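You operate a simulated robot arm through the tools that you are given. There is no shell and no other tool. Be economical: measure what you need, move in short steps, check, and stop when the job is done.

You run a simulated two-armed robot. Do the job below in one go: nothing can be reset, and whatever is moved stays where it is left.

Task
Turn the turntable to its yellow mark, brake it and brush talc onto a patch of it.
Fine: talc from the tray, with the wide green brush; put the brush back. Set down upright: wide green brush. A coat counts when it lies all over at full strength: go over it till it gets no stronger.

The check looks at the end state, three seconds after you hand in, the way a careful person would. Anything else that was tipped, shoved, dropped, spilled or broken makes it a failure.

Robot
Two 7-joint arms with fingered hands on one trunk, on a base that drives. Base frame: it is fixed to the floor where the robot stands at the start and does not move with it; the origin is under the middle of the robot, x ahead of it, y to its left, z up. Readings come in mm, degrees, newtons and seconds.
The left shoulder is at the start at [40, 146, 1204], the right one opposite. With the tool pointing down near the work surface each hand reaches from about 300 to 720 mm from the robot's upright axis, wherever it stands, measured 20 degrees to its own side. Places, roughly: coiler brake lever [600, -100, 600]; talc tray [800, -400, 900]; turntable [500, -500, 800]; winder switch [300, -400, 600]. Payload 4 kg a hand.
The tool frame of a hand sits at the grasp point between the pads (the TCP): z along the fingers, y along the line on which they close. The tips reach 26 mm beyond it. The gripper opens to 148 mm. The gripper's body begins 73 mm behind the TCP. The gripper is a hand of 3 fingers: y runs from the thumb to the fingers, the wrist lies at [0, 0, -224] in the tool frame, and closing takes about 1.5 s.
Orientation is that of the tool frame in the base frame, as a unit quaternion [w, x, y, z]. With the fingers straight down and closing along the base's y, the tool's x points along the base's -x, its y along +y and its z along -z.

Tools
- The arms move only by the tool step_arm. It takes "left_commands", "right_commands" or both (then of equal length, played together; a hand with none holds still); each is a list that holds one entry, the list of rows, each a list of 6 numbers: the shift along the tool's x, y, z in mm, then the turn, a rotation vector about the tool's x, y, z in degrees. In form: [[[x, y, z, ax, ay, az], ...]]. A call has 1 to 10 rows; each row is the pose to reach, as a shift and turn from the pose commanded when the call began, along the tool's axes at that moment. "left_claw" and "right_claw" are, for a hand that has rows, the gripper command, from -1 (fully open) to 1 (shut), values between in proportion, set as the call begins (left out, the last holds). Each row takes 0.2 s and may step no farther than 50 mm and 8.6 degrees from the row before; otherwise, or with a gripper value out of range, the whole call is refused. A pose out of reach is approached as far as the arm can. The call stops where the force on the tool passes 40 N (or 10 N more than at its start, if that is more) or the arm is blocked; 0.2 s more then pass. The fingers move at their own pace (about 108 mm/s each) and stop on an object; they squeeze with about 33 N. The grip force told is the motor's: it shows also when the fingers shut on nothing. Time passes only in rows, and 0.2 s behind the last, so rows that repeat a pose let the fingers close. The reply holds the time, the measured pose of the TCP, the force on the tool along the base axes, the opening and the grip force, in the units named above and with some noise, with the torque about the TCP (base axes, N m) and any sound that the robot's microphone picked up.
- Cameras (640 x 400 px; columns grow to the right, rows downward): "scene" is now at [99.9, -33.8, 1432.8]; the picture's right is [-0.48, -0.88, 0.00], its down [-0.58, 0.32, -0.75] and it looks along [0.66, -0.36, -0.66] (base axes); focal length 283 px, centre (320, 200). "left" rides on the left gripper at [-68, -39, -90] in its tool frame; the picture's right is [0.50, -0.87, 0.00], its down [0.66, 0.38, -0.65] and it looks along [0.57, 0.33, 0.76] (tool axes); focal length 222 px, centre (320, 200). "right" rides on the right gripper at [68, -39, -90] in its tool frame; the picture's right is [0.50, 0.87, 0.00], its down [-0.66, 0.38, -0.65] and it looks along [-0.57, 0.33, 0.76] (tool axes); focal length 222 px, centre (320, 200). There is no depth. A picture from a camera that has moved, and an enlarged one, comes with that camera's place and axes in the base frame and with its lens. The place of the scene camera against the robot may be out by one fixed shift of up to 18 mm in any direction.
- camera(camera): a new picture of that camera. No time passes.
- slide_trunk(by): slides the trunk up (or, below 0, down) by that many mm; the arms and the scene camera ride with it, the base frame stays. It gives what a move gives, with no picture.
- drive_base(legs): drives the robot by 1 to 6 legs, each [ahead, left, turn to the left] in mm, mm and degrees, along the robot's own axes; the way and the turn of a leg run together, so that a leg with both is an arc; at most 1500 mm and 180 degrees a leg. The arms and the cameras ride along, it lands a little off, and it stops where it bumps. It gives what a move gives.
- finger_targets(finger1, finger2, thumb_bend, hand): sets how far each is bent, from 0 (flat) to 1 (curled in); at 0.3 the hand is open as for a grip, at 0.7 the pads meet at the TCP. One left out holds its place. A second passes; each finger stops where it meets its share of the squeeze, and holds until it gets a number again. A gripper value or a shape takes the hand back. It gives what a move gives, with no picture; readings hold the bend of each and the force on the fingers (four entries, about 0 where the hand has none), thumb and palm.
- hand_shape(shape, hand): the hand has 3 fingers and takes this shape, open, in about a second: jaw (thumb against the fingers, like two jaws); tri (thumb and two fingers); tip (a fingertip pinch); poke (one finger out to press); point (the index stretched); flat (the hand flat); cup (the hand cupped); fist (a fist). The gripper value then closes the fingers along that shape, each until it touches; the sizes above hold for jaw. It gives what a move gives, with no picture.
- turn_head(pan, tilt): turns the head with the scene camera to pan (to the left, within 86 degrees either way) and tilt (down, from -29 to 69), counted from straight ahead of the robot. It gives what a move gives.
- inspect(camera, box): a new picture of the part [left, top, right, bottom] of that camera's present view, enlarged. No time passes.
- sign_off(): hands the job in; it is judged then, once.

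Go step by step. Nothing tells you exact positions but the pictures and the camera data: compare them with the known pose of the tool, close in by small moves and look again before you grip or let go. The budget is 120 turns and 92 pictures, counting those below and the enlarged ones. Unless the task says otherwise, let go and move clear before handing in.

The tools are called after "Call:" by a JSON object that holds its "op" and its "data". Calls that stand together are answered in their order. step_arm: Moves the arms, as the interface text tells. Its arguments: {"type":"object","properties":{"left_commands":{"type":"array","items":{"type":"array","items":{"type":"array","items":{"type":"number"}}}},"left_claw":{"type":"number"},"right_commands":{"type":"array","items":{"type":"array","items":{"type":"array","items":{"type":"number"}}}},"right_claw":{"type":"number"}},"required":[]} The other tools are called the same way: slide_trunk (by) slides the trunk up or down; hand_shape (shape, hand) gives the hand a shape; finger_targets (finger1, finger2, thumb_bend, hand) moves the fingers one by one; drive_base (legs) drives the base; turn_head (pan, tilt) turns the head that bears the scene camera; camera (camera) takes a picture; inspect (camera, box) takes an enlarged picture of a part of a camera's view; sign_off () hands the job in.

At the start:

```text
time_s: 0.0
left_ee_pos: [451.6, -8.1, 1128.2]
left_tcp_rot: [0.0, 0.0, 1.0, 0.0]
left_wrist_force: [-0.3, -0.6, -0.2]
left_wrist_torque: [0.0, -0.01, -0.01]
left_gripper_width: 147.9
left_finger_force: 0.1
left_shape: jaw
left_bend: [0.3, 0.3, 0.3]
left_finger forces: [0.0, 0.0, 0.0, 0.0, 0.0, 0.0]
right_ee_pos: [365.1, -359.0, 1191.5]
right_tcp_rot: [0.0, -0.001, 1.0, 0.0]
right_wrist_force: [0.8, 0.1, 0.8]
right_wrist_torque: [-0.05, 0.03, -0.02]
right_gripper_width: 147.8
right_finger_force: 0.1
right_shape: jaw
right_bend: [0.3, 0.3, 0.3]
right_finger forces: [0.0, 0.1, 0.0, 0.0, 0.0, 0.1]
trunk travel left (down, up): [-375.0, 131.0]
robot x, y, heading: [-1.6, 2.8, -0.2]
head pan, tilt: [-28.7, 41.1]
```

scene: 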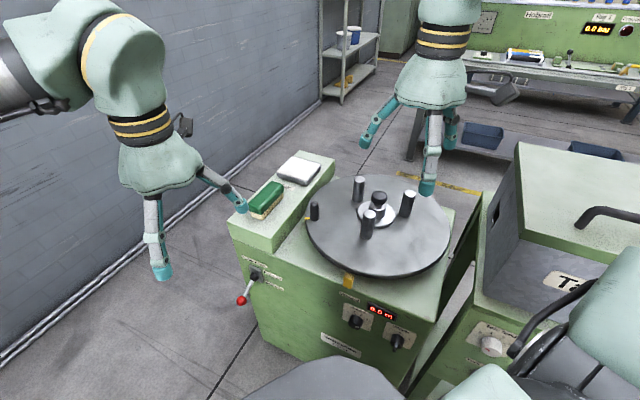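
right: 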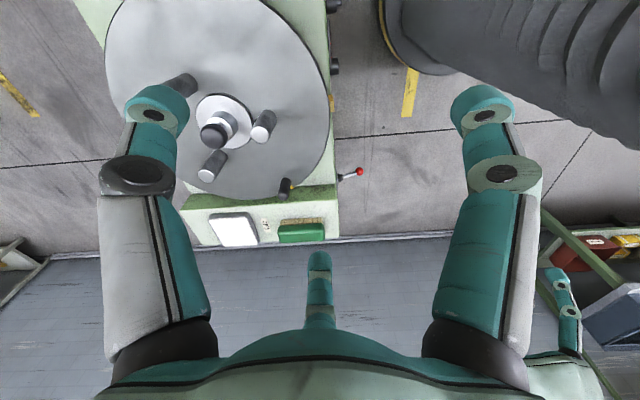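
left: 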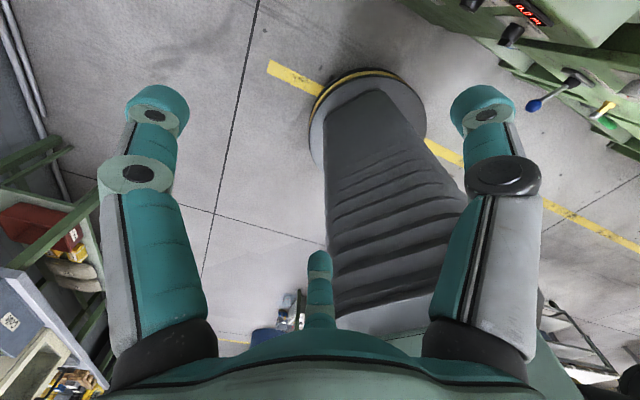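

I see the turntable with pegs, a green brush and a white tray on a ledge beside it, and a red-knobbed lever on the machine's front. I will enlarge these first.

Call:
{"op": "inspect", "data": {"camera": "scene", "box": [220, 140, 460, 290]}}

Call:
{"op": "inspect", "data": {"camera": "scene", "box": [220, 240, 460, 390]}}

Call:
{"op": "inspect", "data": {"camera": "right", "box": [100, 0, 400, 260]}}

```text
2.67 times, centred on (340, 215) of scene
camera zoom: at [99.9, -33.8, 1432.8], right [-0.48, -0.88, 0.0], down [-0.58, 0.32, -0.75], along [0.66, -0.36, -0.66], focal length 754 px, centre (267, 160)
```

zoom: 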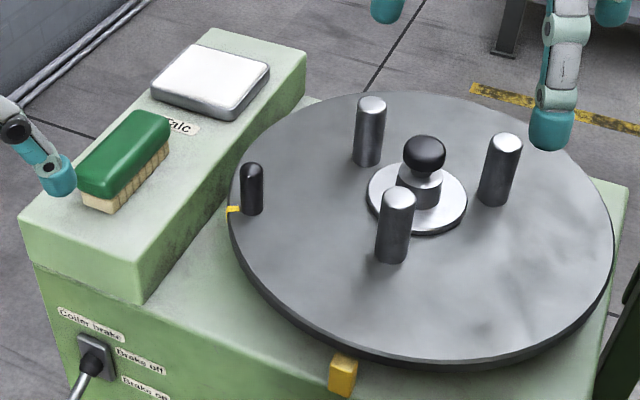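

```text
2.67 times, centred on (340, 315) of scene
camera zoom: at [99.9, -33.8, 1432.8], right [-0.48, -0.88, 0.0], down [-0.58, 0.32, -0.75], along [0.66, -0.36, -0.66], focal length 754 px, centre (267, -107)
```

zoom: 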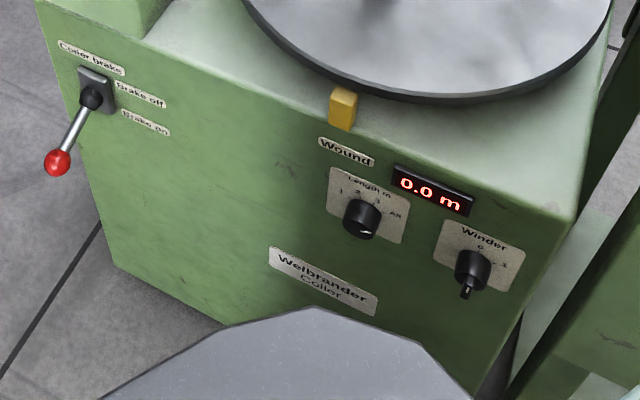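

```text
1.54 times, centred on (250, 130) of right
camera zoom: at [297.2, -398.8, 1281.3], right [-0.5, 0.87, 0.0], down [0.66, 0.38, 0.65], along [0.57, 0.33, -0.76], focal length 342 px, centre (428, 308)
```

zoom: 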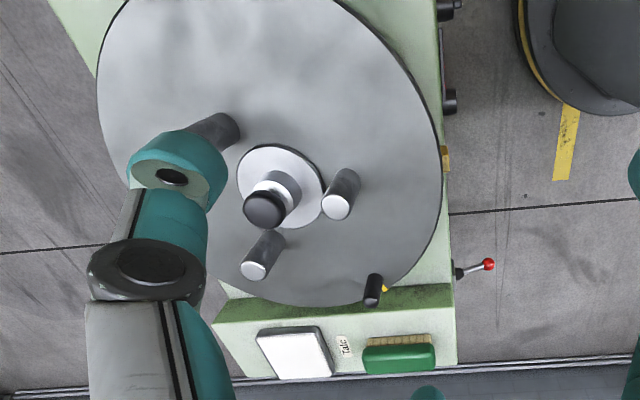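

The machine stands at about 45°, with the disc centre near (565,-485), its top at z≈830, the yellow mark at about 70° and the fixed yellow block at about 132°. I will drive ahead and to the left so the right arm reaches the disc, brush and tray, and the left arm reaches the lever.

Call:
{"op": "drive_base", "data": {"legs": [[0, 95, 0], [300, 0, 0]]}}

Call:
{"op": "turn_head", "data": {"pan": -50, "tilt": 55}}

Call:
{"op": "camera", "data": {"camera": "scene"}}

Call:
{"op": "camera", "data": {"camera": "right"}}

Call:
{"op": "camera", "data": {"camera": "left"}}

```text
time_s: 2.8
left_ee_pos: [751.9, 86.7, 1127.8]
left_tcp_rot: [0.002, 0.0, 1.0, 0.0]
left_wrist_force: [0.1, -0.1, 0.1]
left_wrist_torque: [-0.04, 0.0, -0.01]
left_gripper_width: 147.9
left_finger_force: 0.0
left_shape: jaw
left_bend: [0.3, 0.3, 0.3]
left_finger forces: [0.1, 0.0, 0.1, 0.0, 0.1, 0.0]
right_ee_pos: [666.2, -263.1, 1191.8]
right_tcp_rot: [0.001, 0.0, 1.0, 0.0]
right_wrist_force: [-0.1, -0.1, -0.1]
right_wrist_torque: [0.0, -0.04, 0.0]
right_gripper_width: 147.7
right_finger_force: 0.1
right_shape: jaw
right_bend: [0.3, 0.3, 0.3]
right_finger forces: [0.1, 0.0, 0.1, 0.0, 0.0, 0.1]
trunk travel left (down, up): [-375.0, 131.0]
robot x, y, heading: [297.6, 96.6, 0.2]
head pan, tilt: [-28.7, 41.1]
```

```text
time_s: 3.6
left_ee_pos: [755.9, 87.4, 1128.0]
left_tcp_rot: [0.0, 0.0, 1.0, 0.0]
left_wrist_force: [-0.1, -0.4, 0.1]
left_wrist_torque: [0.01, 0.04, 0.0]
left_gripper_width: 147.8
left_finger_force: 0.0
left_shape: jaw
left_bend: [0.3, 0.3, 0.3]
left_finger forces: [0.1, 0.1, 0.0, 0.1, 0.0, 0.0]
right_ee_pos: [668.0, -263.2, 1192.3]
right_tcp_rot: [0.0, 0.0, 1.0, -0.001]
right_wrist_force: [0.4, -0.1, 0.3]
right_wrist_torque: [-0.03, 0.02, -0.04]
right_gripper_width: 148.1
right_finger_force: 0.1
right_shape: jaw
right_bend: [0.3, 0.3, 0.3]
right_finger forces: [0.1, 0.0, 0.0, 0.0, 0.1, 0.0]
trunk travel left (down, up): [-375.0, 131.0]
robot x, y, heading: [300.1, 94.3, 0.0]
head pan, tilt: [-50.0, 55.0]
```

```text
85 pictures are left
camera scene: at [375.4, 46.9, 1413.7], right [-0.77, -0.64, 0.0], down [-0.53, 0.63, -0.57], along [0.37, -0.44, -0.82], focal length 283 px, centre (320, 200)
```

scene: 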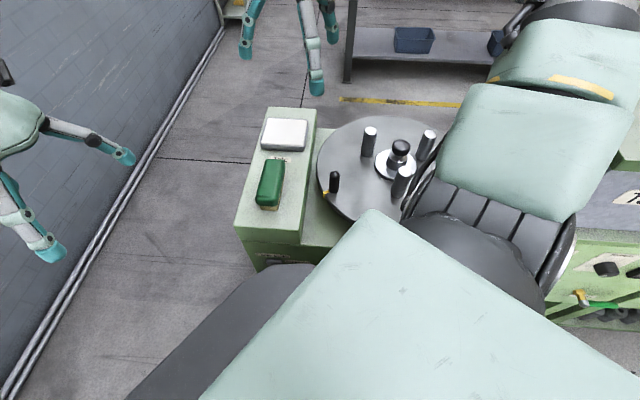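

```text
84 pictures are left
camera right: at [600.4, -303.1, 1281.2], right [-0.5, 0.87, 0.0], down [0.66, 0.38, 0.65], along [0.57, 0.33, -0.76], focal length 222 px, centre (320, 200)
```

right: 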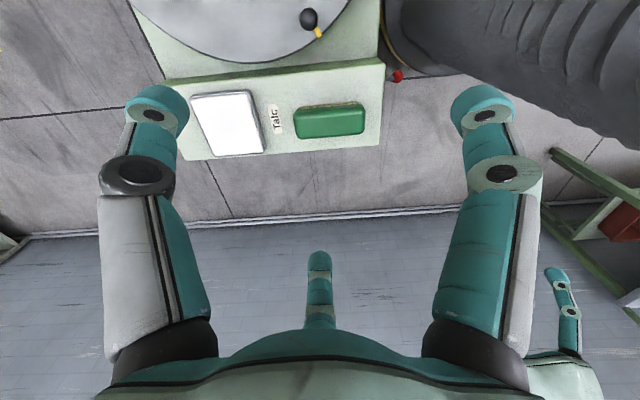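

```text
83 pictures are left
camera left: at [822.4, 47.7, 1217.1], right [-0.5, -0.87, 0.0], down [-0.66, 0.38, 0.65], along [-0.57, 0.33, -0.76], focal length 222 px, centre (320, 200)
```

left: 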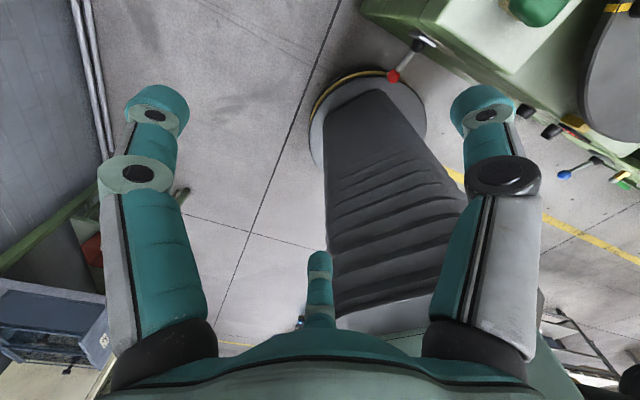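

The robot now stands in a good place. I will move the right hand back over the near side of the disc so its camera sees the whole turntable.

Call:
{"op": "step_arm", "data": {"right_commands": [[[26, -33, 0, 0, 0, 0], [52, -66, 0, 0, 0, 0], [78, -99, 0, 0, 0, 0], [104, -132, 0, 0, 0, 0], [130, -165, 0, 0, 0, 0], [156, -198, 0, 0, 0, 0], [182, -231, 0, 0, 0, 0], [208, -264, 20, 0, 0, 0], [234, -290, 50, 0, 0, 0]]]}}

Call:
{"op": "camera", "data": {"camera": "right"}}

```text
time_s: 5.6
left_ee_pos: [753.3, 87.6, 1128.1]
left_tcp_rot: [0.0, 0.0, 1.0, 0.001]
left_wrist_force: [-0.3, 0.1, -0.1]
left_wrist_torque: [-0.03, 0.03, 0.02]
left_gripper_width: 148.0
left_finger_force: 0.2
left_shape: jaw
left_bend: [0.3, 0.3, 0.3]
left_finger forces: [0.0, 0.1, 0.1, 0.1, 0.0, 0.0]
right_ee_pos: [432.6, -553.0, 1138.1]
right_tcp_rot: [0.001, 0.0, 1.0, 0.001]
right_wrist_force: [-0.2, -0.4, 0.2]
right_wrist_torque: [0.0, -0.02, 0.05]
right_gripper_width: 147.9
right_finger_force: 0.1
right_shape: jaw
right_bend: [0.3, 0.3, 0.3]
right_finger forces: [0.0, 0.1, 0.1, 0.0, 0.1, 0.1]
trunk travel left (down, up): [-375.0, 131.0]
robot x, y, heading: [302.4, 97.0, 0.0]
head pan, tilt: [-50.0, 55.0]
```

```text
82 pictures are left
camera right: at [364.4, -593.5, 1228.4], right [-0.5, 0.87, 0.0], down [0.65, 0.38, 0.66], along [0.57, 0.33, -0.76], focal length 222 px, centre (320, 200)
```

right: 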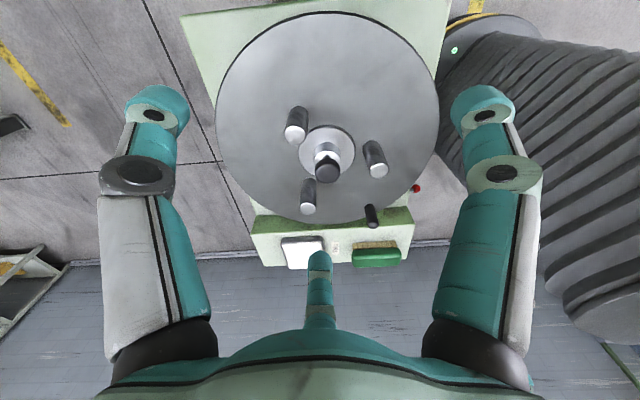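

Call:
{"op": "inspect", "data": {"camera": "right", "box": [180, 0, 460, 280]}}

Call:
{"op": "inspect", "data": {"camera": "scene", "box": [230, 90, 450, 250]}}

```text
1.43 times, centred on (320, 140) of right
camera zoom: at [364.4, -593.5, 1228.4], right [-0.5, 0.87, 0.0], down [0.65, 0.38, 0.66], along [0.57, 0.33, -0.76], focal length 317 px, centre (320, 286)
```

zoom: 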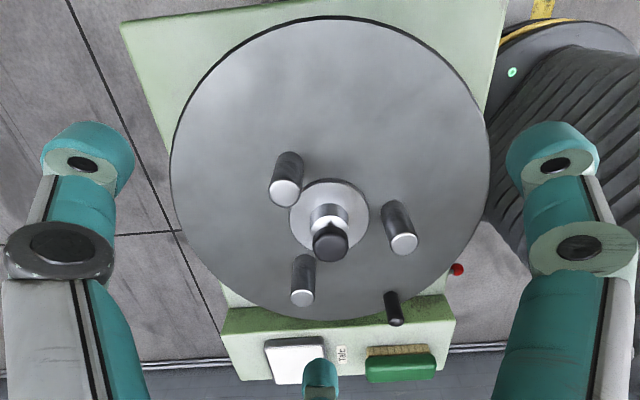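

```text
2.50 times, centred on (340, 170) of scene
camera zoom: at [374.0, 45.5, 1413.7], right [-0.77, -0.64, 0.0], down [-0.53, 0.63, -0.57], along [0.37, -0.44, -0.82], focal length 707 px, centre (270, 275)
```

zoom: 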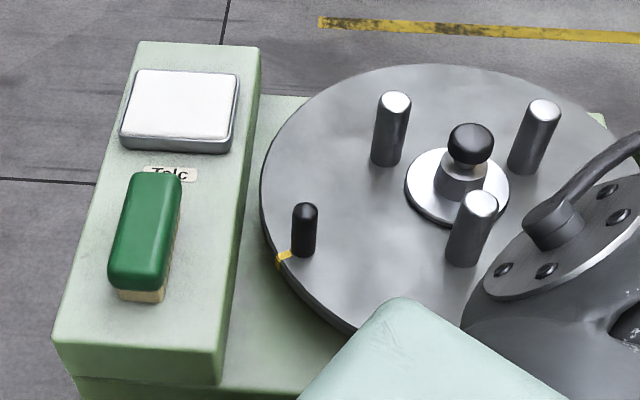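

The disc axis is at about (540,-478), radius 208 and top z≈840, with the black handle at about (619,-310) and its top at 888. I will bring the right hand over the handle and turn it so the fingers close roughly along the direction of travel.

Call:
{"op": "step_arm", "data": {"right_commands": [[[-18.6, 24.3, 13.8, 0, 0, 8], [-37.2, 48.6, 27.6, 0, 0, 16], [-55.8, 72.9, 41.4, 0, 0, 24], [-74.4, 97.2, 55.2, 0, 0, 32], [-93, 121.5, 69, 0, 0, 40], [-111.6, 145.8, 82.8, 0, 0, 48], [-130.2, 170.1, 96.6, 0, 0, 56], [-148.8, 194.4, 110.4, 0, 0, 64], [-167.4, 218.7, 124.2, 0, 0, 72], [-186, 243, 138, 0, 0, 80]]]}}

Call:
{"op": "camera", "data": {"camera": "right"}}

Call:
{"op": "camera", "data": {"camera": "scene"}}

```text
time_s: 7.8
left_ee_pos: [754.6, 87.5, 1127.2]
left_tcp_rot: [0.0, 0.0, 1.0, 0.001]
left_wrist_force: [-0.1, -0.4, -0.1]
left_wrist_torque: [-0.02, 0.01, 0.0]
left_gripper_width: 147.7
left_finger_force: 0.1
left_shape: jaw
left_bend: [0.3, 0.3, 0.3]
left_finger forces: [0.1, 0.1, 0.0, 0.0, 0.0, 0.0]
right_ee_pos: [624.7, -323.3, 1008.4]
right_tcp_rot: [-0.004, 0.642, 0.766, 0.002]
right_wrist_force: [0.0, 0.2, 0.8]
right_wrist_torque: [-0.02, 0.02, 0.0]
right_gripper_width: 148.0
right_finger_force: 0.1
right_shape: jaw
right_bend: [0.3, 0.3, 0.3]
right_finger forces: [0.0, 0.1, 0.0, 0.0, 0.0, 0.1]
right hand out of reach, approached as far as the arm can: row 10
trunk travel left (down, up): [-375.0, 131.0]
robot x, y, heading: [305.8, 97.7, -0.1]
head pan, tilt: [-50.0, 55.0]
```

```text
79 pictures are left
camera right: at [573.9, -264.9, 1098.8], right [0.77, 0.64, 0.0], down [0.49, -0.58, 0.65], along [0.42, -0.49, -0.76], focal length 222 px, centre (320, 200)
```

right: 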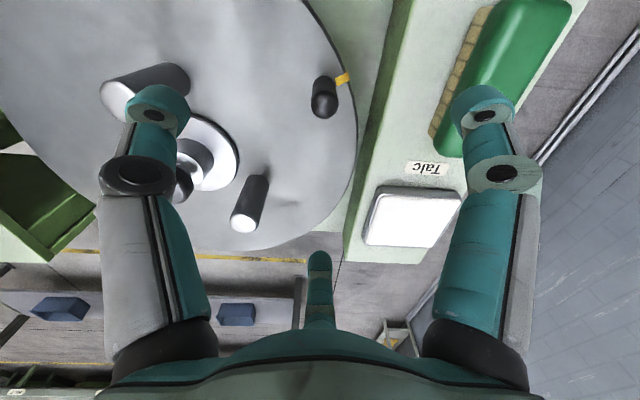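

```text
78 pictures are left
camera scene: at [375.6, 46.4, 1413.7], right [-0.77, -0.64, 0.0], down [-0.53, 0.63, -0.57], along [0.37, -0.44, -0.82], focal length 283 px, centre (320, 200)
```

scene: 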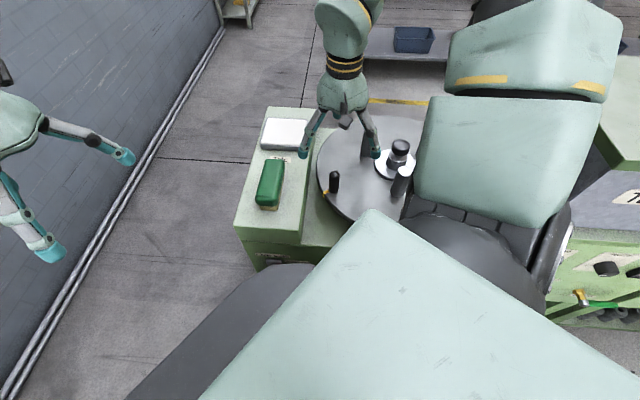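

The hand is nearly over the handle, which I now put at about (620,-313). I will lower the hand part way, easing the wrist turn, and check the reading.

Call:
{"op": "step_arm", "data": {"right_commands": [[[0, 0, 20, 0, 0, -5], [0, 0, 45, 0, 0, -10], [0, 0, 70, 0, 0, -10], [0, 0, 85, 0, 0, -10]]]}}

Call:
{"op": "camera", "data": {"camera": "right"}}

```text
time_s: 8.8
left_ee_pos: [754.8, 86.8, 1128.7]
left_tcp_rot: [0.0, 0.0, 1.0, 0.001]
left_wrist_force: [0.7, 0.2, 0.3]
left_wrist_torque: [0.03, 0.04, 0.01]
left_gripper_width: 147.9
left_finger_force: 0.0
left_shape: jaw
left_bend: [0.3, 0.3, 0.3]
left_finger forces: [0.1, 0.0, 0.1, 0.1, 0.0, 0.0]
right_ee_pos: [625.5, -331.7, 925.0]
right_tcp_rot: [-0.003, 0.574, 0.819, 0.003]
right_wrist_force: [0.2, -0.2, -0.4]
right_wrist_torque: [-0.01, 0.02, 0.0]
right_gripper_width: 147.9
right_finger_force: 0.1
right_shape: jaw
right_bend: [0.3, 0.3, 0.3]
right_finger forces: [0.1, 0.0, 0.1, 0.0, 0.0, 0.1]
right hand out of reach, approached as far as the arm can: row 3, 4
trunk travel left (down, up): [-375.0, 131.0]
robot x, y, heading: [301.3, 98.5, -0.0]
head pan, tilt: [-50.0, 55.0]
```

```text
77 pictures are left
camera right: at [566.7, -283.8, 1016.0], right [0.64, 0.77, 0.0], down [0.58, -0.49, 0.65], along [0.5, -0.41, -0.76], focal length 222 px, centre (320, 200)
```

right: 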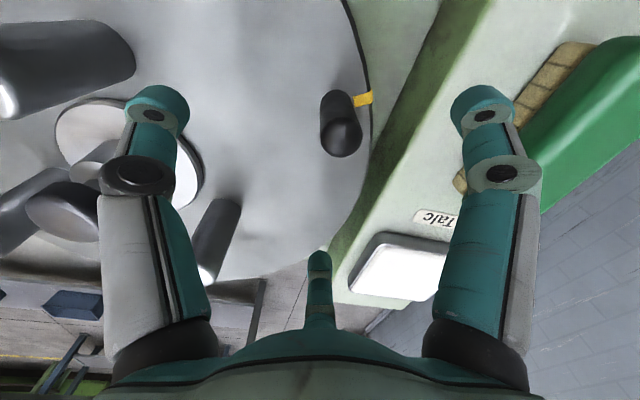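

The wrist turn limits the reach here, so I will turn the hand back by 35° at this height and see where it settles.

Call:
{"op": "step_arm", "data": {"right_commands": [[[0, 0, 0, 0, 0, -8], [0, 0, 0, 0, 0, -16], [0, 0, 0, 0, 0, -24], [0, 0, 0, 0, 0, -32], [0, 0, 0, 0, 0, -38], [0, 0, 0, 0, 0, -38]]]}}

```text
time_s: 10.2
left_ee_pos: [754.3, 86.6, 1128.3]
left_tcp_rot: [0.0, 0.0, 1.0, 0.0]
left_wrist_force: [0.2, -1.0, -0.8]
left_wrist_torque: [-0.01, 0.01, 0.0]
left_gripper_width: 147.9
left_finger_force: 0.1
left_shape: jaw
left_bend: [0.3, 0.3, 0.3]
left_finger forces: [0.1, 0.0, 0.0, 0.1, 0.1, 0.1]
right_ee_pos: [625.3, -332.6, 925.4]
right_tcp_rot: [0.0, 0.275, 0.961, 0.001]
right_wrist_force: [0.7, 0.4, -0.5]
right_wrist_torque: [0.01, 0.0, -0.02]
right_gripper_width: 147.9
right_finger_force: 0.1
right_shape: jaw
right_bend: [0.3, 0.3, 0.3]
right_finger forces: [0.0, 0.0, 0.1, 0.1, 0.1, 0.0]
trunk travel left (down, up): [-375.0, 131.0]
robot x, y, heading: [302.4, 96.8, -0.0]
head pan, tilt: [-50.0, 55.0]
```

Now at a 32° turn with no limit reported. I will centre on the handle and go down to grip height.

Call:
{"op": "step_arm", "data": {"right_commands": [[[14, 15, 0, 0, 0, 0], [14, 15, 25, 0, 0, 0], [14, 15, 45, 0, 0, 0], [14, 15, 52, 0, 0, 0]]]}}

Call:
{"op": "camera", "data": {"camera": "right"}}

```text
time_s: 11.2
left_ee_pos: [754.3, 88.9, 1126.9]
left_tcp_rot: [0.001, 0.0, 1.0, -0.001]
left_wrist_force: [0.2, -0.6, -0.3]
left_wrist_torque: [0.02, 0.0, 0.0]
left_gripper_width: 147.8
left_finger_force: 0.1
left_shape: jaw
left_bend: [0.3, 0.3, 0.3]
left_finger forces: [0.0, 0.1, 0.1, 0.0, 0.1, 0.0]
right_ee_pos: [623.1, -310.5, 873.2]
right_tcp_rot: [0.001, 0.276, 0.961, 0.0]
right_wrist_force: [0.2, -0.8, 0.3]
right_wrist_torque: [-0.02, -0.01, -0.02]
right_gripper_width: 147.7
right_finger_force: 0.1
right_shape: jaw
right_bend: [0.3, 0.3, 0.3]
right_finger forces: [0.0, 0.1, 0.0, 0.0, 0.0, 0.0]
trunk travel left (down, up): [-375.0, 131.0]
robot x, y, heading: [304.5, 91.7, 0.1]
head pan, tilt: [-50.0, 55.0]
```

```text
76 pictures are left
camera right: at [544.4, -308.3, 964.1], right [0.03, 1.0, 0.0], down [0.76, -0.03, 0.65], along [0.65, -0.02, -0.76], focal length 222 px, centre (320, 200)
```

right: 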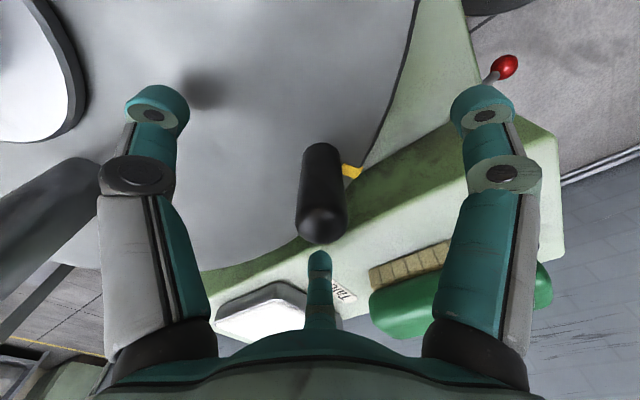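

The handle stands between the fingers, so I will close on it.

Call:
{"op": "step_arm", "data": {"right_commands": [[[0, 0, 0, 0, 0, 0], [0, 0, 0, 0, 0, 0], [0, 0, 0, 0, 0, 0], [0, 0, 0, 0, 0, 0], [0, 0, 0, 0, 0, 0], [0, 0, 0, 0, 0, 0], [0, 0, 0, 0, 0, 0], [0, 0, 0, 0, 0, 0]]], "right_claw": 1}}

Call:
{"op": "camera", "data": {"camera": "right"}}

```text
time_s: 13.0
left_ee_pos: [754.4, 87.4, 1128.9]
left_tcp_rot: [-0.001, 0.0, 1.0, 0.0]
left_wrist_force: [-0.5, 0.4, 0.0]
left_wrist_torque: [-0.01, 0.01, -0.02]
left_gripper_width: 147.8
left_finger_force: 0.1
left_shape: jaw
left_bend: [0.3, 0.3, 0.3]
left_finger forces: [0.0, 0.1, 0.1, 0.0, 0.0, 0.1]
right_ee_pos: [621.9, -311.5, 874.2]
right_tcp_rot: [0.0, 0.275, 0.962, 0.001]
right_wrist_force: [0.9, -1.2, -5.0]
right_wrist_torque: [0.0, 0.06, 0.04]
right_gripper_width: 18.4
right_finger_force: 33.2
right_shape: jaw
right_bend: [0.75, 0.73, 0.7]
right_finger forces: [29.5, 28.0, 0.0, 0.0, 28.6, 0.1]
trunk travel left (down, up): [-375.0, 131.0]
robot x, y, heading: [301.7, 94.0, 0.1]
head pan, tilt: [-50.0, 55.0]
```

```text
75 pictures are left
camera right: at [544.1, -309.8, 963.4], right [0.03, 1.0, 0.0], down [0.76, -0.03, 0.65], along [0.65, -0.02, -0.76], focal length 222 px, centre (320, 200)
```

right: 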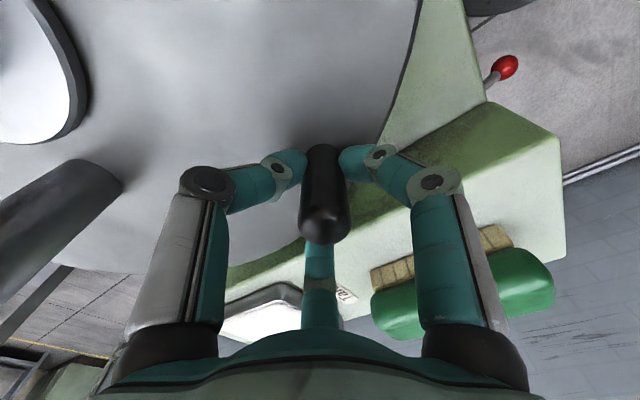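

The handle is held at (622,-312). I will turn the disc counter-clockwise along its arc, the hand turning with it, 16° first to test the resistance.

Call:
{"op": "step_arm", "data": {"right_commands": [[[12.8, -1.7, 0, 0, 0, -4], [25.5, -4.4, 0, 0, 0, -8], [38.0, -7.9, 0, 0, 0, -12], [50.2, -12.2, 0, 0, 0, -16]]]}}

Call:
{"op": "camera", "data": {"camera": "right"}}

```text
time_s: 13.8
left_ee_pos: [756.8, 87.4, 1125.8]
left_tcp_rot: [-0.002, -0.002, 1.0, -0.001]
left_wrist_force: [0.6, 1.1, 0.3]
left_wrist_torque: [-0.02, -0.04, 0.0]
left_gripper_width: 147.7
left_finger_force: 0.1
left_shape: jaw
left_bend: [0.3, 0.3, 0.3]
left_finger forces: [0.0, 0.0, 0.1, 0.0, 0.0, 0.0]
right_ee_pos: [603.1, -297.7, 877.0]
right_tcp_rot: [0.015, 0.171, 0.985, 0.005]
right_wrist_force: [18.6, 2.7, -7.3]
right_wrist_torque: [0.05, -0.47, 0.27]
right_gripper_width: 14.2
right_finger_force: 33.2
right_shape: jaw
right_bend: [0.78, 0.55, 0.74]
right_finger forces: [0.0, 38.4, 0.0, 0.1, 23.4, 0.1]
trunk travel left (down, up): [-375.0, 131.0]
robot x, y, heading: [301.9, 94.2, 0.3]
head pan, tilt: [-50.0, 55.0]
stopped in row 4 (right hand): the force on the tool passed its limit at 44 N (the readings are from after the stop); the commanded pose is now the measured one
```

```text
74 pictures are left
camera right: at [523.3, -313.0, 963.8], right [-0.18, 0.98, 0.0], down [0.72, 0.13, 0.68], along [0.67, 0.12, -0.73], focal length 222 px, centre (320, 200)
```

right: 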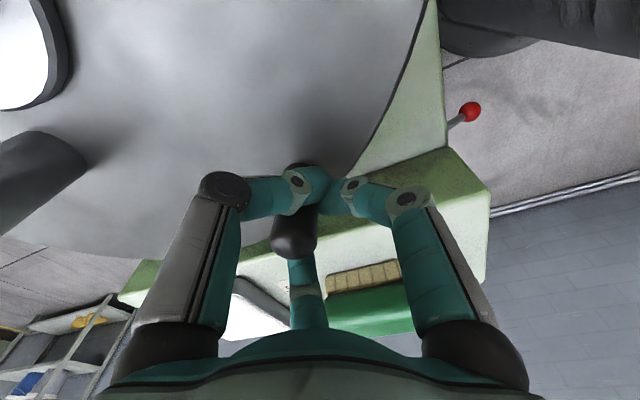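

The disc hardly moved and the handle slipped in the grip, so the brake is probably on. I will let go, lift clear and look at the lever.

Call:
{"op": "step_arm", "data": {"right_commands": [[[0, 0, 0, 0, 0, 0], [0, 0, 0, 0, 0, 0], [0, 0, 0, 0, 0, 0], [0, 0, 0, 0, 0, 0], [0, 0, 0, 0, 0, 0], [0, 0, -40, 0, 0, 0], [0, 0, -80, 0, 0, 0], [0, 0, -110, 0, 0, 0]]], "right_claw": -1}}

Call:
{"op": "camera", "data": {"camera": "right"}}

Call:
{"op": "turn_head", "data": {"pan": -20, "tilt": 65}}

Call:
{"op": "camera", "data": {"camera": "scene"}}

Call:
{"op": "inspect", "data": {"camera": "left", "box": [340, 0, 640, 190]}}

```text
time_s: 15.7
left_ee_pos: [753.9, 88.1, 1128.6]
left_tcp_rot: [0.001, -0.002, 1.0, 0.0]
left_wrist_force: [0.5, 0.4, 0.2]
left_wrist_torque: [0.01, -0.01, 0.01]
left_gripper_width: 148.1
left_finger_force: 0.0
left_shape: jaw
left_bend: [0.3, 0.3, 0.3]
left_finger forces: [0.0, 0.0, 0.1, 0.0, 0.0, 0.0]
right_ee_pos: [594.5, -299.1, 985.0]
right_tcp_rot: [0.01, 0.174, 0.985, 0.003]
right_wrist_force: [0.0, 0.5, -0.3]
right_wrist_torque: [-0.03, -0.02, 0.02]
right_gripper_width: 148.1
right_finger_force: 0.1
right_shape: jaw
right_bend: [0.3, 0.3, 0.3]
right_finger forces: [0.0, 0.1, 0.0, 0.1, 0.0, 0.0]
trunk travel left (down, up): [-375.0, 131.0]
robot x, y, heading: [303.2, 93.0, 0.4]
head pan, tilt: [-50.0, 55.0]
```

```text
73 pictures are left
camera right: at [515.6, -314.9, 1074.5], right [-0.17, 0.99, 0.0], down [0.73, 0.13, 0.67], along [0.66, 0.12, -0.74], focal length 222 px, centre (320, 200)
```

right: 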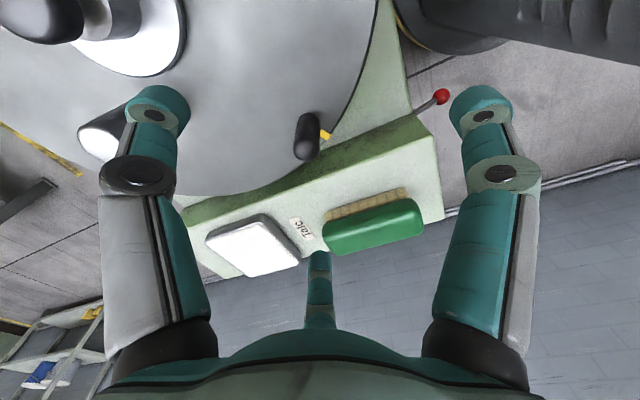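

```text
time_s: 16.6
left_ee_pos: [754.0, 88.4, 1128.3]
left_tcp_rot: [0.0, 0.0, 1.0, -0.001]
left_wrist_force: [-0.1, -0.5, -0.6]
left_wrist_torque: [0.0, 0.0, 0.01]
left_gripper_width: 148.0
left_finger_force: 0.0
left_shape: jaw
left_bend: [0.3, 0.3, 0.3]
left_finger forces: [0.0, 0.0, 0.1, 0.1, 0.0, 0.0]
right_ee_pos: [594.4, -301.5, 985.4]
right_tcp_rot: [0.011, 0.174, 0.985, 0.004]
right_wrist_force: [-0.3, -0.6, -0.2]
right_wrist_torque: [-0.02, -0.02, -0.05]
right_gripper_width: 148.1
right_finger_force: 0.1
right_shape: jaw
right_bend: [0.3, 0.3, 0.3]
right_finger forces: [0.1, 0.0, 0.1, 0.1, 0.0, 0.0]
trunk travel left (down, up): [-375.0, 131.0]
robot x, y, heading: [308.4, 94.8, 0.1]
head pan, tilt: [-20.0, 65.0]
```

```text
72 pictures are left
camera scene: at [386.2, 81.2, 1402.1], right [-0.34, -0.94, 0.0], down [-0.85, 0.31, -0.42], along [0.4, -0.14, -0.91], focal length 283 px, centre (320, 200)
```

scene: 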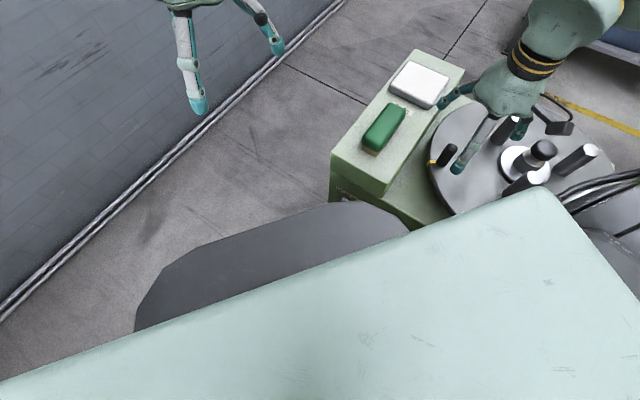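

```text
2.11 times, centred on (490, 95) of left
camera zoom: at [822.7, 48.3, 1217.3], right [-0.5, -0.87, 0.0], down [-0.66, 0.38, 0.65], along [-0.57, 0.33, -0.76], focal length 468 px, centre (-38, 421)
```

zoom: 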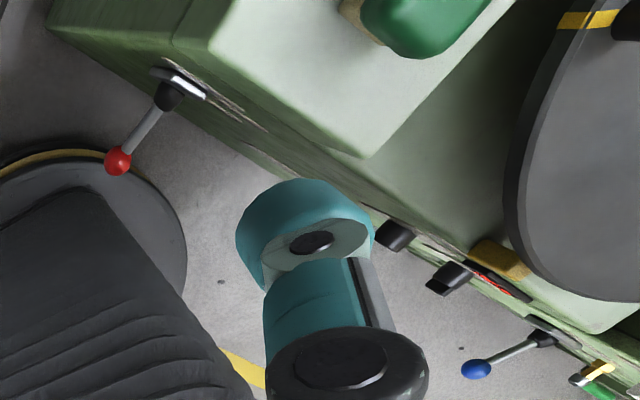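

The lever's knob hangs down at about (618,-49,613) below its pivot, on the "Brake on" side, so the brake is on and must first be lifted. I will take the right hand around to the front of the machine.

Call:
{"op": "step_arm", "data": {"right_commands": [[[18, 36, 0, 0, 0, 3.6], [36, 72, 0, 0, 0, 7.2], [54, 108, 0, 0, 0, 10.8], [71, 145, 0, 0, 0, 14.4], [89, 181, 0, 0, 0, 18], [107, 217, 0, 0, 0, 21.6], [125, 253, 0, 0, 0, 25.2], [142, 289, 0, 0, 0, 29]]]}}

Call:
{"op": "camera", "data": {"camera": "right"}}

```text
time_s: 18.4
left_ee_pos: [754.1, 87.3, 1129.1]
left_tcp_rot: [0.0, -0.001, 1.0, -0.001]
left_wrist_force: [-0.6, 0.0, 0.1]
left_wrist_torque: [0.02, -0.01, 0.01]
left_gripper_width: 148.0
left_finger_force: 0.0
left_shape: jaw
left_bend: [0.3, 0.3, 0.3]
left_finger forces: [0.0, 0.0, 0.1, 0.0, 0.0, 0.1]
right_ee_pos: [587.2, -202.8, 1074.4]
right_tcp_rot: [0.01, 0.412, 0.911, 0.008]
right_wrist_force: [0.1, 0.0, -0.1]
right_wrist_torque: [-0.03, 0.01, 0.0]
right_gripper_width: 147.8
right_finger_force: 0.1
right_shape: jaw
right_bend: [0.3, 0.3, 0.3]
right_finger forces: [0.1, 0.1, 0.0, 0.0, 0.0, 0.0]
right hand out of reach, approached as far as the arm can: row 2, 3, 4, 5, 6, 7, 8
trunk travel left (down, up): [-375.0, 131.0]
robot x, y, heading: [305.4, 96.4, 0.2]
head pan, tilt: [-20.0, 65.0]
```

```text
70 pictures are left
camera right: at [512.0, -178.1, 1163.6], right [0.32, 0.95, 0.01], down [0.7, -0.25, 0.67], along [0.64, -0.21, -0.74], focal length 222 px, centre (320, 200)
```

right: 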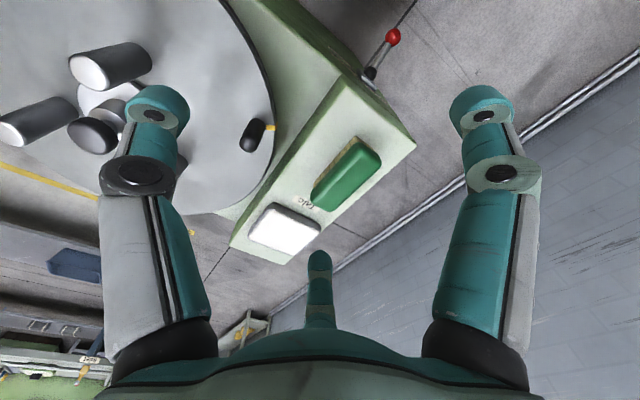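

The right arm is folded too tight here, so the robot stands too close. I will back off and face the machine squarely, so the left hand can work the lever and the right hand the disc handle.

Call:
{"op": "drive_base", "data": {"legs": [[-95, 92, 0], [0, 0, -48.5]]}}

Call:
{"op": "turn_head", "data": {"pan": 20, "tilt": 60}}

Call:
{"op": "camera", "data": {"camera": "scene"}}

Call:
{"op": "camera", "data": {"camera": "left"}}

```text
time_s: 21.9
left_ee_pos: [501.3, -159.7, 1127.9]
left_tcp_rot: [0.0, 0.41, 0.912, -0.001]
left_wrist_force: [-0.1, 0.3, 0.0]
left_wrist_torque: [-0.04, 0.03, 0.02]
left_gripper_width: 148.0
left_finger_force: 0.0
left_shape: jaw
left_bend: [0.3, 0.3, 0.3]
left_finger forces: [0.0, 0.1, 0.0, 0.0, 0.1, 0.1]
right_ee_pos: [173.7, -225.7, 1075.4]
right_tcp_rot: [0.013, 0.75, 0.662, 0.002]
right_wrist_force: [0.2, 0.2, -0.1]
right_wrist_torque: [0.02, -0.01, 0.01]
right_gripper_width: 148.0
right_finger_force: 0.0
right_shape: jaw
right_bend: [0.3, 0.3, 0.3]
right_finger forces: [0.0, 0.1, 0.0, 0.0, 0.0, 0.1]
trunk travel left (down, up): [-375.0, 131.0]
robot x, y, heading: [208.7, 184.7, -48.3]
head pan, tilt: [-20.0, 65.0]
```

```text
time_s: 23.0
left_ee_pos: [501.6, -158.1, 1127.5]
left_tcp_rot: [0.0, 0.41, 0.912, 0.0]
left_wrist_force: [-0.4, 0.1, -0.4]
left_wrist_torque: [0.0, 0.04, 0.02]
left_gripper_width: 147.8
left_finger_force: 0.0
left_shape: jaw
left_bend: [0.3, 0.3, 0.3]
left_finger forces: [0.0, 0.1, 0.0, 0.0, 0.1, 0.0]
right_ee_pos: [173.4, -226.4, 1076.0]
right_tcp_rot: [0.011, 0.751, 0.661, 0.002]
right_wrist_force: [0.1, 0.0, 0.4]
right_wrist_torque: [0.01, 0.01, 0.02]
right_gripper_width: 148.0
right_finger_force: 0.1
right_shape: jaw
right_bend: [0.3, 0.3, 0.3]
right_finger forces: [0.1, 0.1, 0.0, 0.0, 0.0, 0.0]
trunk travel left (down, up): [-375.0, 131.0]
robot x, y, heading: [206.3, 184.3, -48.6]
head pan, tilt: [20.0, 60.0]
```

```text
69 pictures are left
camera scene: at [285.5, 144.7, 1407.7], right [-0.48, -0.88, 0.0], down [-0.76, 0.41, -0.5], along [0.44, -0.24, -0.87], focal length 283 px, centre (320, 200)
```

scene: 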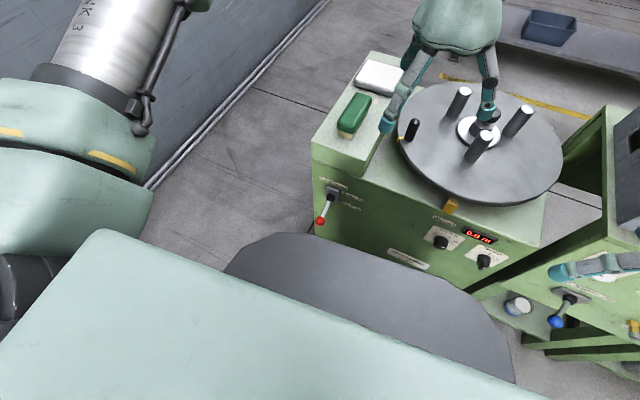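

```text
68 pictures are left
camera left: at [517.6, -235.5, 1217.3], right [-0.98, -0.2, 0.0], down [-0.15, 0.74, 0.65], along [-0.13, 0.64, -0.76], focal length 222 px, centre (320, 200)
```

left: 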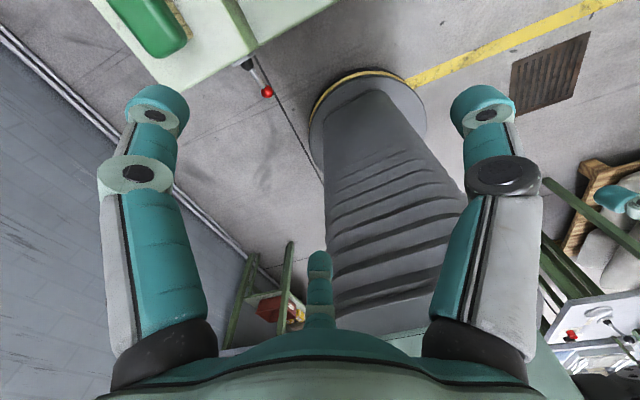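

Call:
{"op": "inspect", "data": {"camera": "scene", "box": [300, 160, 460, 260]}}

Call:
{"op": "inspect", "data": {"camera": "left", "box": [200, 30, 320, 110]}}

```text
4.00 times, centred on (380, 210) of scene
camera zoom: at [285.5, 144.7, 1407.7], right [-0.48, -0.88, 0.0], down [-0.76, 0.41, -0.5], along [0.44, -0.24, -0.87], focal length 1132 px, centre (80, 160)
```

zoom: 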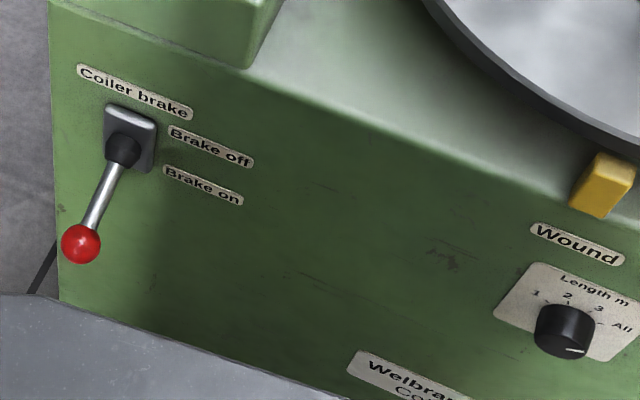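

```text
5.00 times, centred on (260, 70) of left
camera zoom: at [517.6, -235.5, 1217.3], right [-0.98, -0.2, 0.0], down [-0.15, 0.74, 0.65], along [-0.13, 0.64, -0.76], focal length 1111 px, centre (620, 850)
```

zoom: 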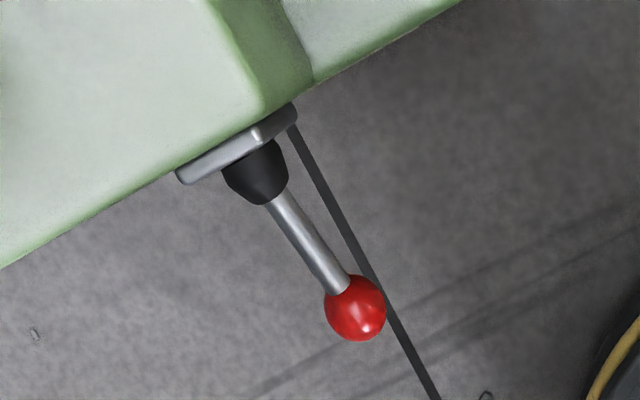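

The lever sticks out from the face and slopes about 25° down, with its knob at about (617,-50,613), so releasing means lifting it roughly 80 mm. I will bring the left hand above it and start down.

Call:
{"op": "step_arm", "data": {"left_commands": [[[1, 40, 0, 0, 0, 0], [2, 80, 0, 0, 0, 0], [3, 120, 0, 0, 0, 0], [4, 160, 0, 0, 0, 0], [4, 160, 42, 0, 0, 0], [4, 160, 84, 0, 0, 0], [4, 160, 126, 0, 0, 0], [4, 160, 168, 0, 0, 0], [4, 160, 210, 0, 0, 0], [4, 160, 252, 0, 0, 0]]]}}

Call:
{"op": "camera", "data": {"camera": "scene"}}

```text
time_s: 25.2
left_ee_pos: [619.9, -48.4, 874.2]
left_tcp_rot: [0.0, 0.41, 0.912, 0.0]
left_wrist_force: [-0.2, -0.9, 0.7]
left_wrist_torque: [-0.02, 0.0, 0.03]
left_gripper_width: 148.1
left_finger_force: 0.0
left_shape: jaw
left_bend: [0.3, 0.3, 0.3]
left_finger forces: [0.1, 0.1, 0.0, 0.0, 0.1, 0.0]
right_ee_pos: [174.6, -225.6, 1076.5]
right_tcp_rot: [0.012, 0.75, 0.662, 0.002]
right_wrist_force: [0.3, 0.8, -0.1]
right_wrist_torque: [-0.03, 0.02, 0.06]
right_gripper_width: 147.9
right_finger_force: 0.2
right_shape: jaw
right_bend: [0.3, 0.3, 0.3]
right_finger forces: [0.1, 0.0, 0.0, 0.1, 0.0, 0.0]
trunk travel left (down, up): [-375.0, 131.0]
robot x, y, heading: [208.0, 183.8, -48.5]
head pan, tilt: [20.0, 60.0]
```

```text
65 pictures are left
camera scene: at [286.2, 144.6, 1407.6], right [-0.48, -0.88, 0.0], down [-0.76, 0.41, -0.5], along [0.44, -0.24, -0.87], focal length 283 px, centre (320, 200)
```

scene: 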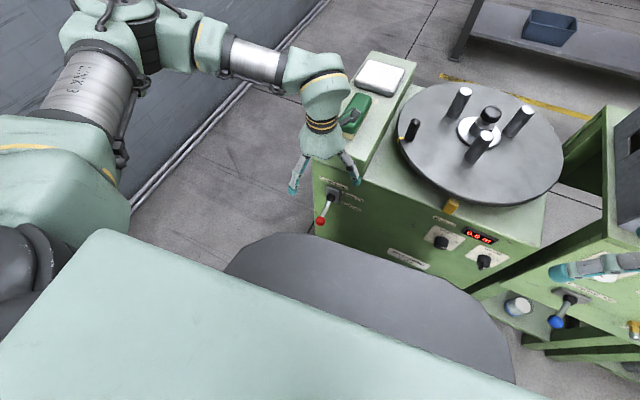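

The left hand is above the knob, so I will go down while tilting the wrist outward, away from the face.

Call:
{"op": "step_arm", "data": {"left_commands": [[[0, 0, 20, 0, -6, 0], [0, 0, 45, 0, -12, 0], [0, 0, 75, 0, -18, 0], [0, 0, 110, 0, -24, 0], [0, 0, 150, 0, -30, 0], [0, 0, 180, 0, -30, 0]]]}}

Call:
{"op": "camera", "data": {"camera": "left"}}

Call:
{"op": "camera", "data": {"camera": "scene"}}

```text
time_s: 26.6
left_ee_pos: [621.4, -86.6, 720.1]
left_tcp_rot: [0.208, 0.396, 0.891, -0.081]
left_wrist_force: [-9.1, 11.5, 3.0]
left_wrist_torque: [-0.01, -0.18, 0.73]
left_gripper_width: 146.3
left_finger_force: 0.1
left_shape: jaw
left_bend: [0.38, 0.3, 0.3]
left_finger forces: [14.5, 0.0, 0.0, 0.1, 0.0, 0.0]
left hand out of reach, approached as far as the arm can: row 4, 5, 6
right_ee_pos: [172.7, -223.6, 1075.4]
right_tcp_rot: [0.012, 0.749, 0.662, 0.003]
right_wrist_force: [-0.5, 0.1, -0.5]
right_wrist_torque: [0.02, -0.01, 0.03]
right_gripper_width: 147.8
right_finger_force: 0.0
right_shape: jaw
right_bend: [0.3, 0.3, 0.3]
right_finger forces: [0.0, 0.0, 0.0, 0.1, 0.1, 0.0]
trunk travel left (down, up): [-375.0, 131.0]
robot x, y, heading: [206.5, 186.7, -48.3]
head pan, tilt: [20.0, 60.0]
```

```text
64 pictures are left
camera left: at [607.0, -130.6, 829.9], right [-0.94, -0.25, -0.24], down [-0.31, 0.9, 0.31], along [0.13, 0.37, -0.92], focal length 222 px, centre (320, 200)
```

left: 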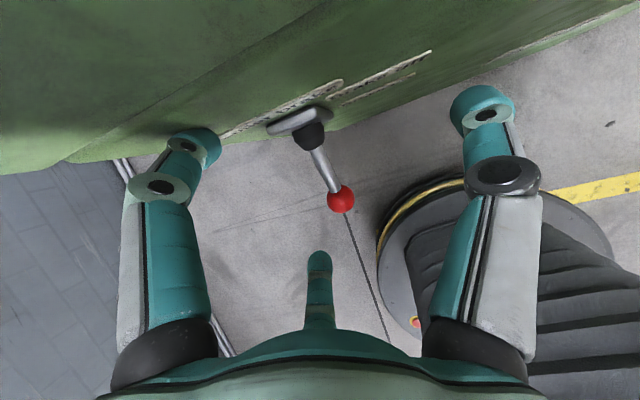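

```text
63 pictures are left
camera scene: at [282.6, 146.4, 1407.9], right [-0.47, -0.88, 0.0], down [-0.76, 0.41, -0.5], along [0.44, -0.24, -0.86], focal length 283 px, centre (320, 200)
```

scene: 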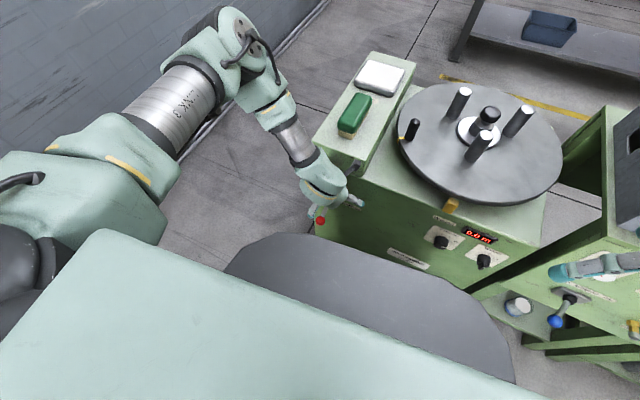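

A finger has come to rest lightly on the face because the tilt pulled the hand inward. I will back it outward and reduce the tilt.

Call:
{"op": "step_arm", "data": {"left_commands": [[[15, 13, -7, 0, 3, 0], [30, 26, -14, 0, 6, 0], [30, 26, -14, 0, 10, 0]]]}}

```text
time_s: 27.4
left_ee_pos: [620.8, -46.9, 721.4]
left_tcp_rot: [0.13, 0.403, 0.905, -0.047]
left_wrist_force: [0.1, 0.3, 0.0]
left_wrist_torque: [-0.02, -0.01, -0.02]
left_gripper_width: 147.9
left_finger_force: 0.2
left_shape: jaw
left_bend: [0.3, 0.3, 0.3]
left_finger forces: [0.1, 0.0, 0.0, 0.0, 0.0, 0.0]
right_ee_pos: [174.3, -226.6, 1074.4]
right_tcp_rot: [0.012, 0.749, 0.662, 0.002]
right_wrist_force: [-0.1, -0.2, 0.2]
right_wrist_torque: [0.03, -0.01, 0.0]
right_gripper_width: 148.1
right_finger_force: 0.1
right_shape: jaw
right_bend: [0.3, 0.3, 0.3]
right_finger forces: [0.1, 0.0, 0.0, 0.0, 0.0, 0.0]
trunk travel left (down, up): [-375.0, 131.0]
robot x, y, heading: [206.4, 185.0, -48.4]
head pan, tilt: [20.0, 60.0]
```

Clear now, at about 16° tilt. I will go down most of the way to the knob and look.

Call:
{"op": "step_arm", "data": {"left_commands": [[[10, -2, 35, 0, 0, 0], [20, -5, 68, 0, 0, 0]]]}}

Call:
{"op": "camera", "data": {"camera": "left"}}

```text
time_s: 28.0
left_ee_pos: [618.9, -47.4, 648.4]
left_tcp_rot: [0.132, 0.403, 0.905, -0.047]
left_wrist_force: [-0.1, 0.2, 0.0]
left_wrist_torque: [0.02, -0.02, 0.01]
left_gripper_width: 147.8
left_finger_force: 0.1
left_shape: jaw
left_bend: [0.3, 0.3, 0.3]
left_finger forces: [0.0, 0.0, 0.0, 0.0, 0.0, 0.0]
right_ee_pos: [174.5, -226.6, 1074.0]
right_tcp_rot: [0.011, 0.749, 0.662, 0.004]
right_wrist_force: [-0.2, 0.7, 0.8]
right_wrist_torque: [-0.01, 0.0, -0.01]
right_gripper_width: 147.9
right_finger_force: 0.1
right_shape: jaw
right_bend: [0.3, 0.3, 0.3]
right_finger forces: [0.0, 0.0, 0.1, 0.0, 0.0, 0.1]
trunk travel left (down, up): [-375.0, 131.0]
robot x, y, heading: [207.0, 184.8, -48.3]
head pan, tilt: [20.0, 60.0]
```

```text
62 pictures are left
camera left: at [616.2, -106.4, 753.9], right [-0.96, -0.22, -0.15], down [-0.27, 0.85, 0.46], along [0.03, 0.48, -0.88], focal length 222 px, centre (320, 200)
```

left: 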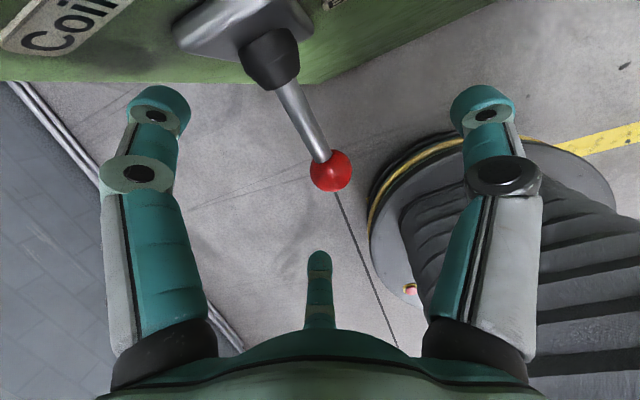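

The knob is at (618,-53,613), between the fingers. I will lower onto it and close.

Call:
{"op": "step_arm", "data": {"left_commands": [[[4, -3, 20, 0, 0, 0], [7.5, -5, 39, 0, 0, 0]]]}}

Call:
{"op": "step_arm", "data": {"left_commands": [[[0, 0, 0, 0, 0, 0], [0, 0, 0, 0, 0, 0], [0, 0, 0, 0, 0, 0], [0, 0, 0, 0, 0, 0], [0, 0, 0, 0, 0, 0], [0, 0, 0, 0, 0, 0], [0, 0, 0, 0, 0, 0]]], "left_claw": 1}}

Call:
{"op": "camera", "data": {"camera": "left"}}

```text
time_s: 28.6
left_ee_pos: [617.0, -52.9, 610.4]
left_tcp_rot: [0.131, 0.403, 0.905, -0.047]
left_wrist_force: [0.4, -0.3, -0.2]
left_wrist_torque: [-0.02, -0.03, -0.02]
left_gripper_width: 147.8
left_finger_force: 0.0
left_shape: jaw
left_bend: [0.3, 0.3, 0.3]
left_finger forces: [0.1, 0.0, 0.0, 0.0, 0.0, 0.0]
right_ee_pos: [174.7, -225.6, 1074.9]
right_tcp_rot: [0.011, 0.75, 0.661, 0.002]
right_wrist_force: [-0.4, 0.4, 0.5]
right_wrist_torque: [-0.02, 0.0, -0.02]
right_gripper_width: 147.9
right_finger_force: 0.0
right_shape: jaw
right_bend: [0.3, 0.3, 0.3]
right_finger forces: [0.0, 0.0, 0.0, 0.1, 0.1, 0.0]
trunk travel left (down, up): [-375.0, 131.0]
robot x, y, heading: [203.9, 184.5, -48.2]
head pan, tilt: [20.0, 60.0]
```

```text
time_s: 30.2
left_ee_pos: [617.3, -52.6, 609.9]
left_tcp_rot: [0.131, 0.402, 0.905, -0.047]
left_wrist_force: [-0.3, 1.2, -7.6]
left_wrist_torque: [0.12, 0.31, 0.11]
left_gripper_width: 20.3
left_finger_force: 33.1
left_shape: jaw
left_bend: [0.76, 0.77, 0.69]
left_finger forces: [23.7, 27.2, 0.1, 0.0, 27.3, 0.1]
right_ee_pos: [175.6, -226.5, 1075.1]
right_tcp_rot: [0.011, 0.75, 0.662, 0.003]
right_wrist_force: [-0.1, -0.1, -0.2]
right_wrist_torque: [-0.01, 0.01, 0.01]
right_gripper_width: 147.8
right_finger_force: 0.1
right_shape: jaw
right_bend: [0.3, 0.3, 0.3]
right_finger forces: [0.0, 0.0, 0.0, 0.1, 0.0, 0.0]
trunk travel left (down, up): [-375.0, 131.0]
robot x, y, heading: [207.5, 182.7, -48.3]
head pan, tilt: [20.0, 60.0]
```

```text
61 pictures are left
camera left: at [613.8, -110.9, 713.6], right [-0.96, -0.22, -0.15], down [-0.27, 0.85, 0.46], along [0.03, 0.48, -0.88], focal length 222 px, centre (320, 200)
```

left: 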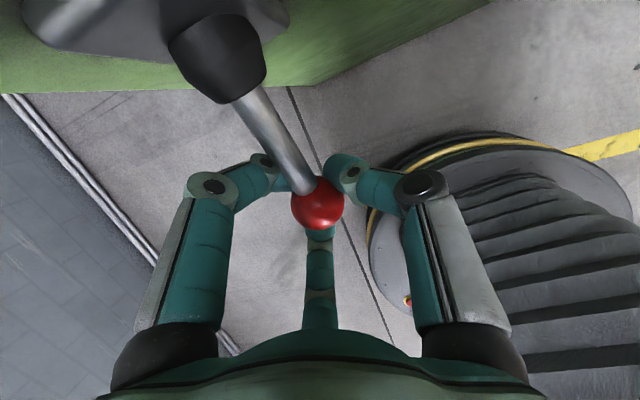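

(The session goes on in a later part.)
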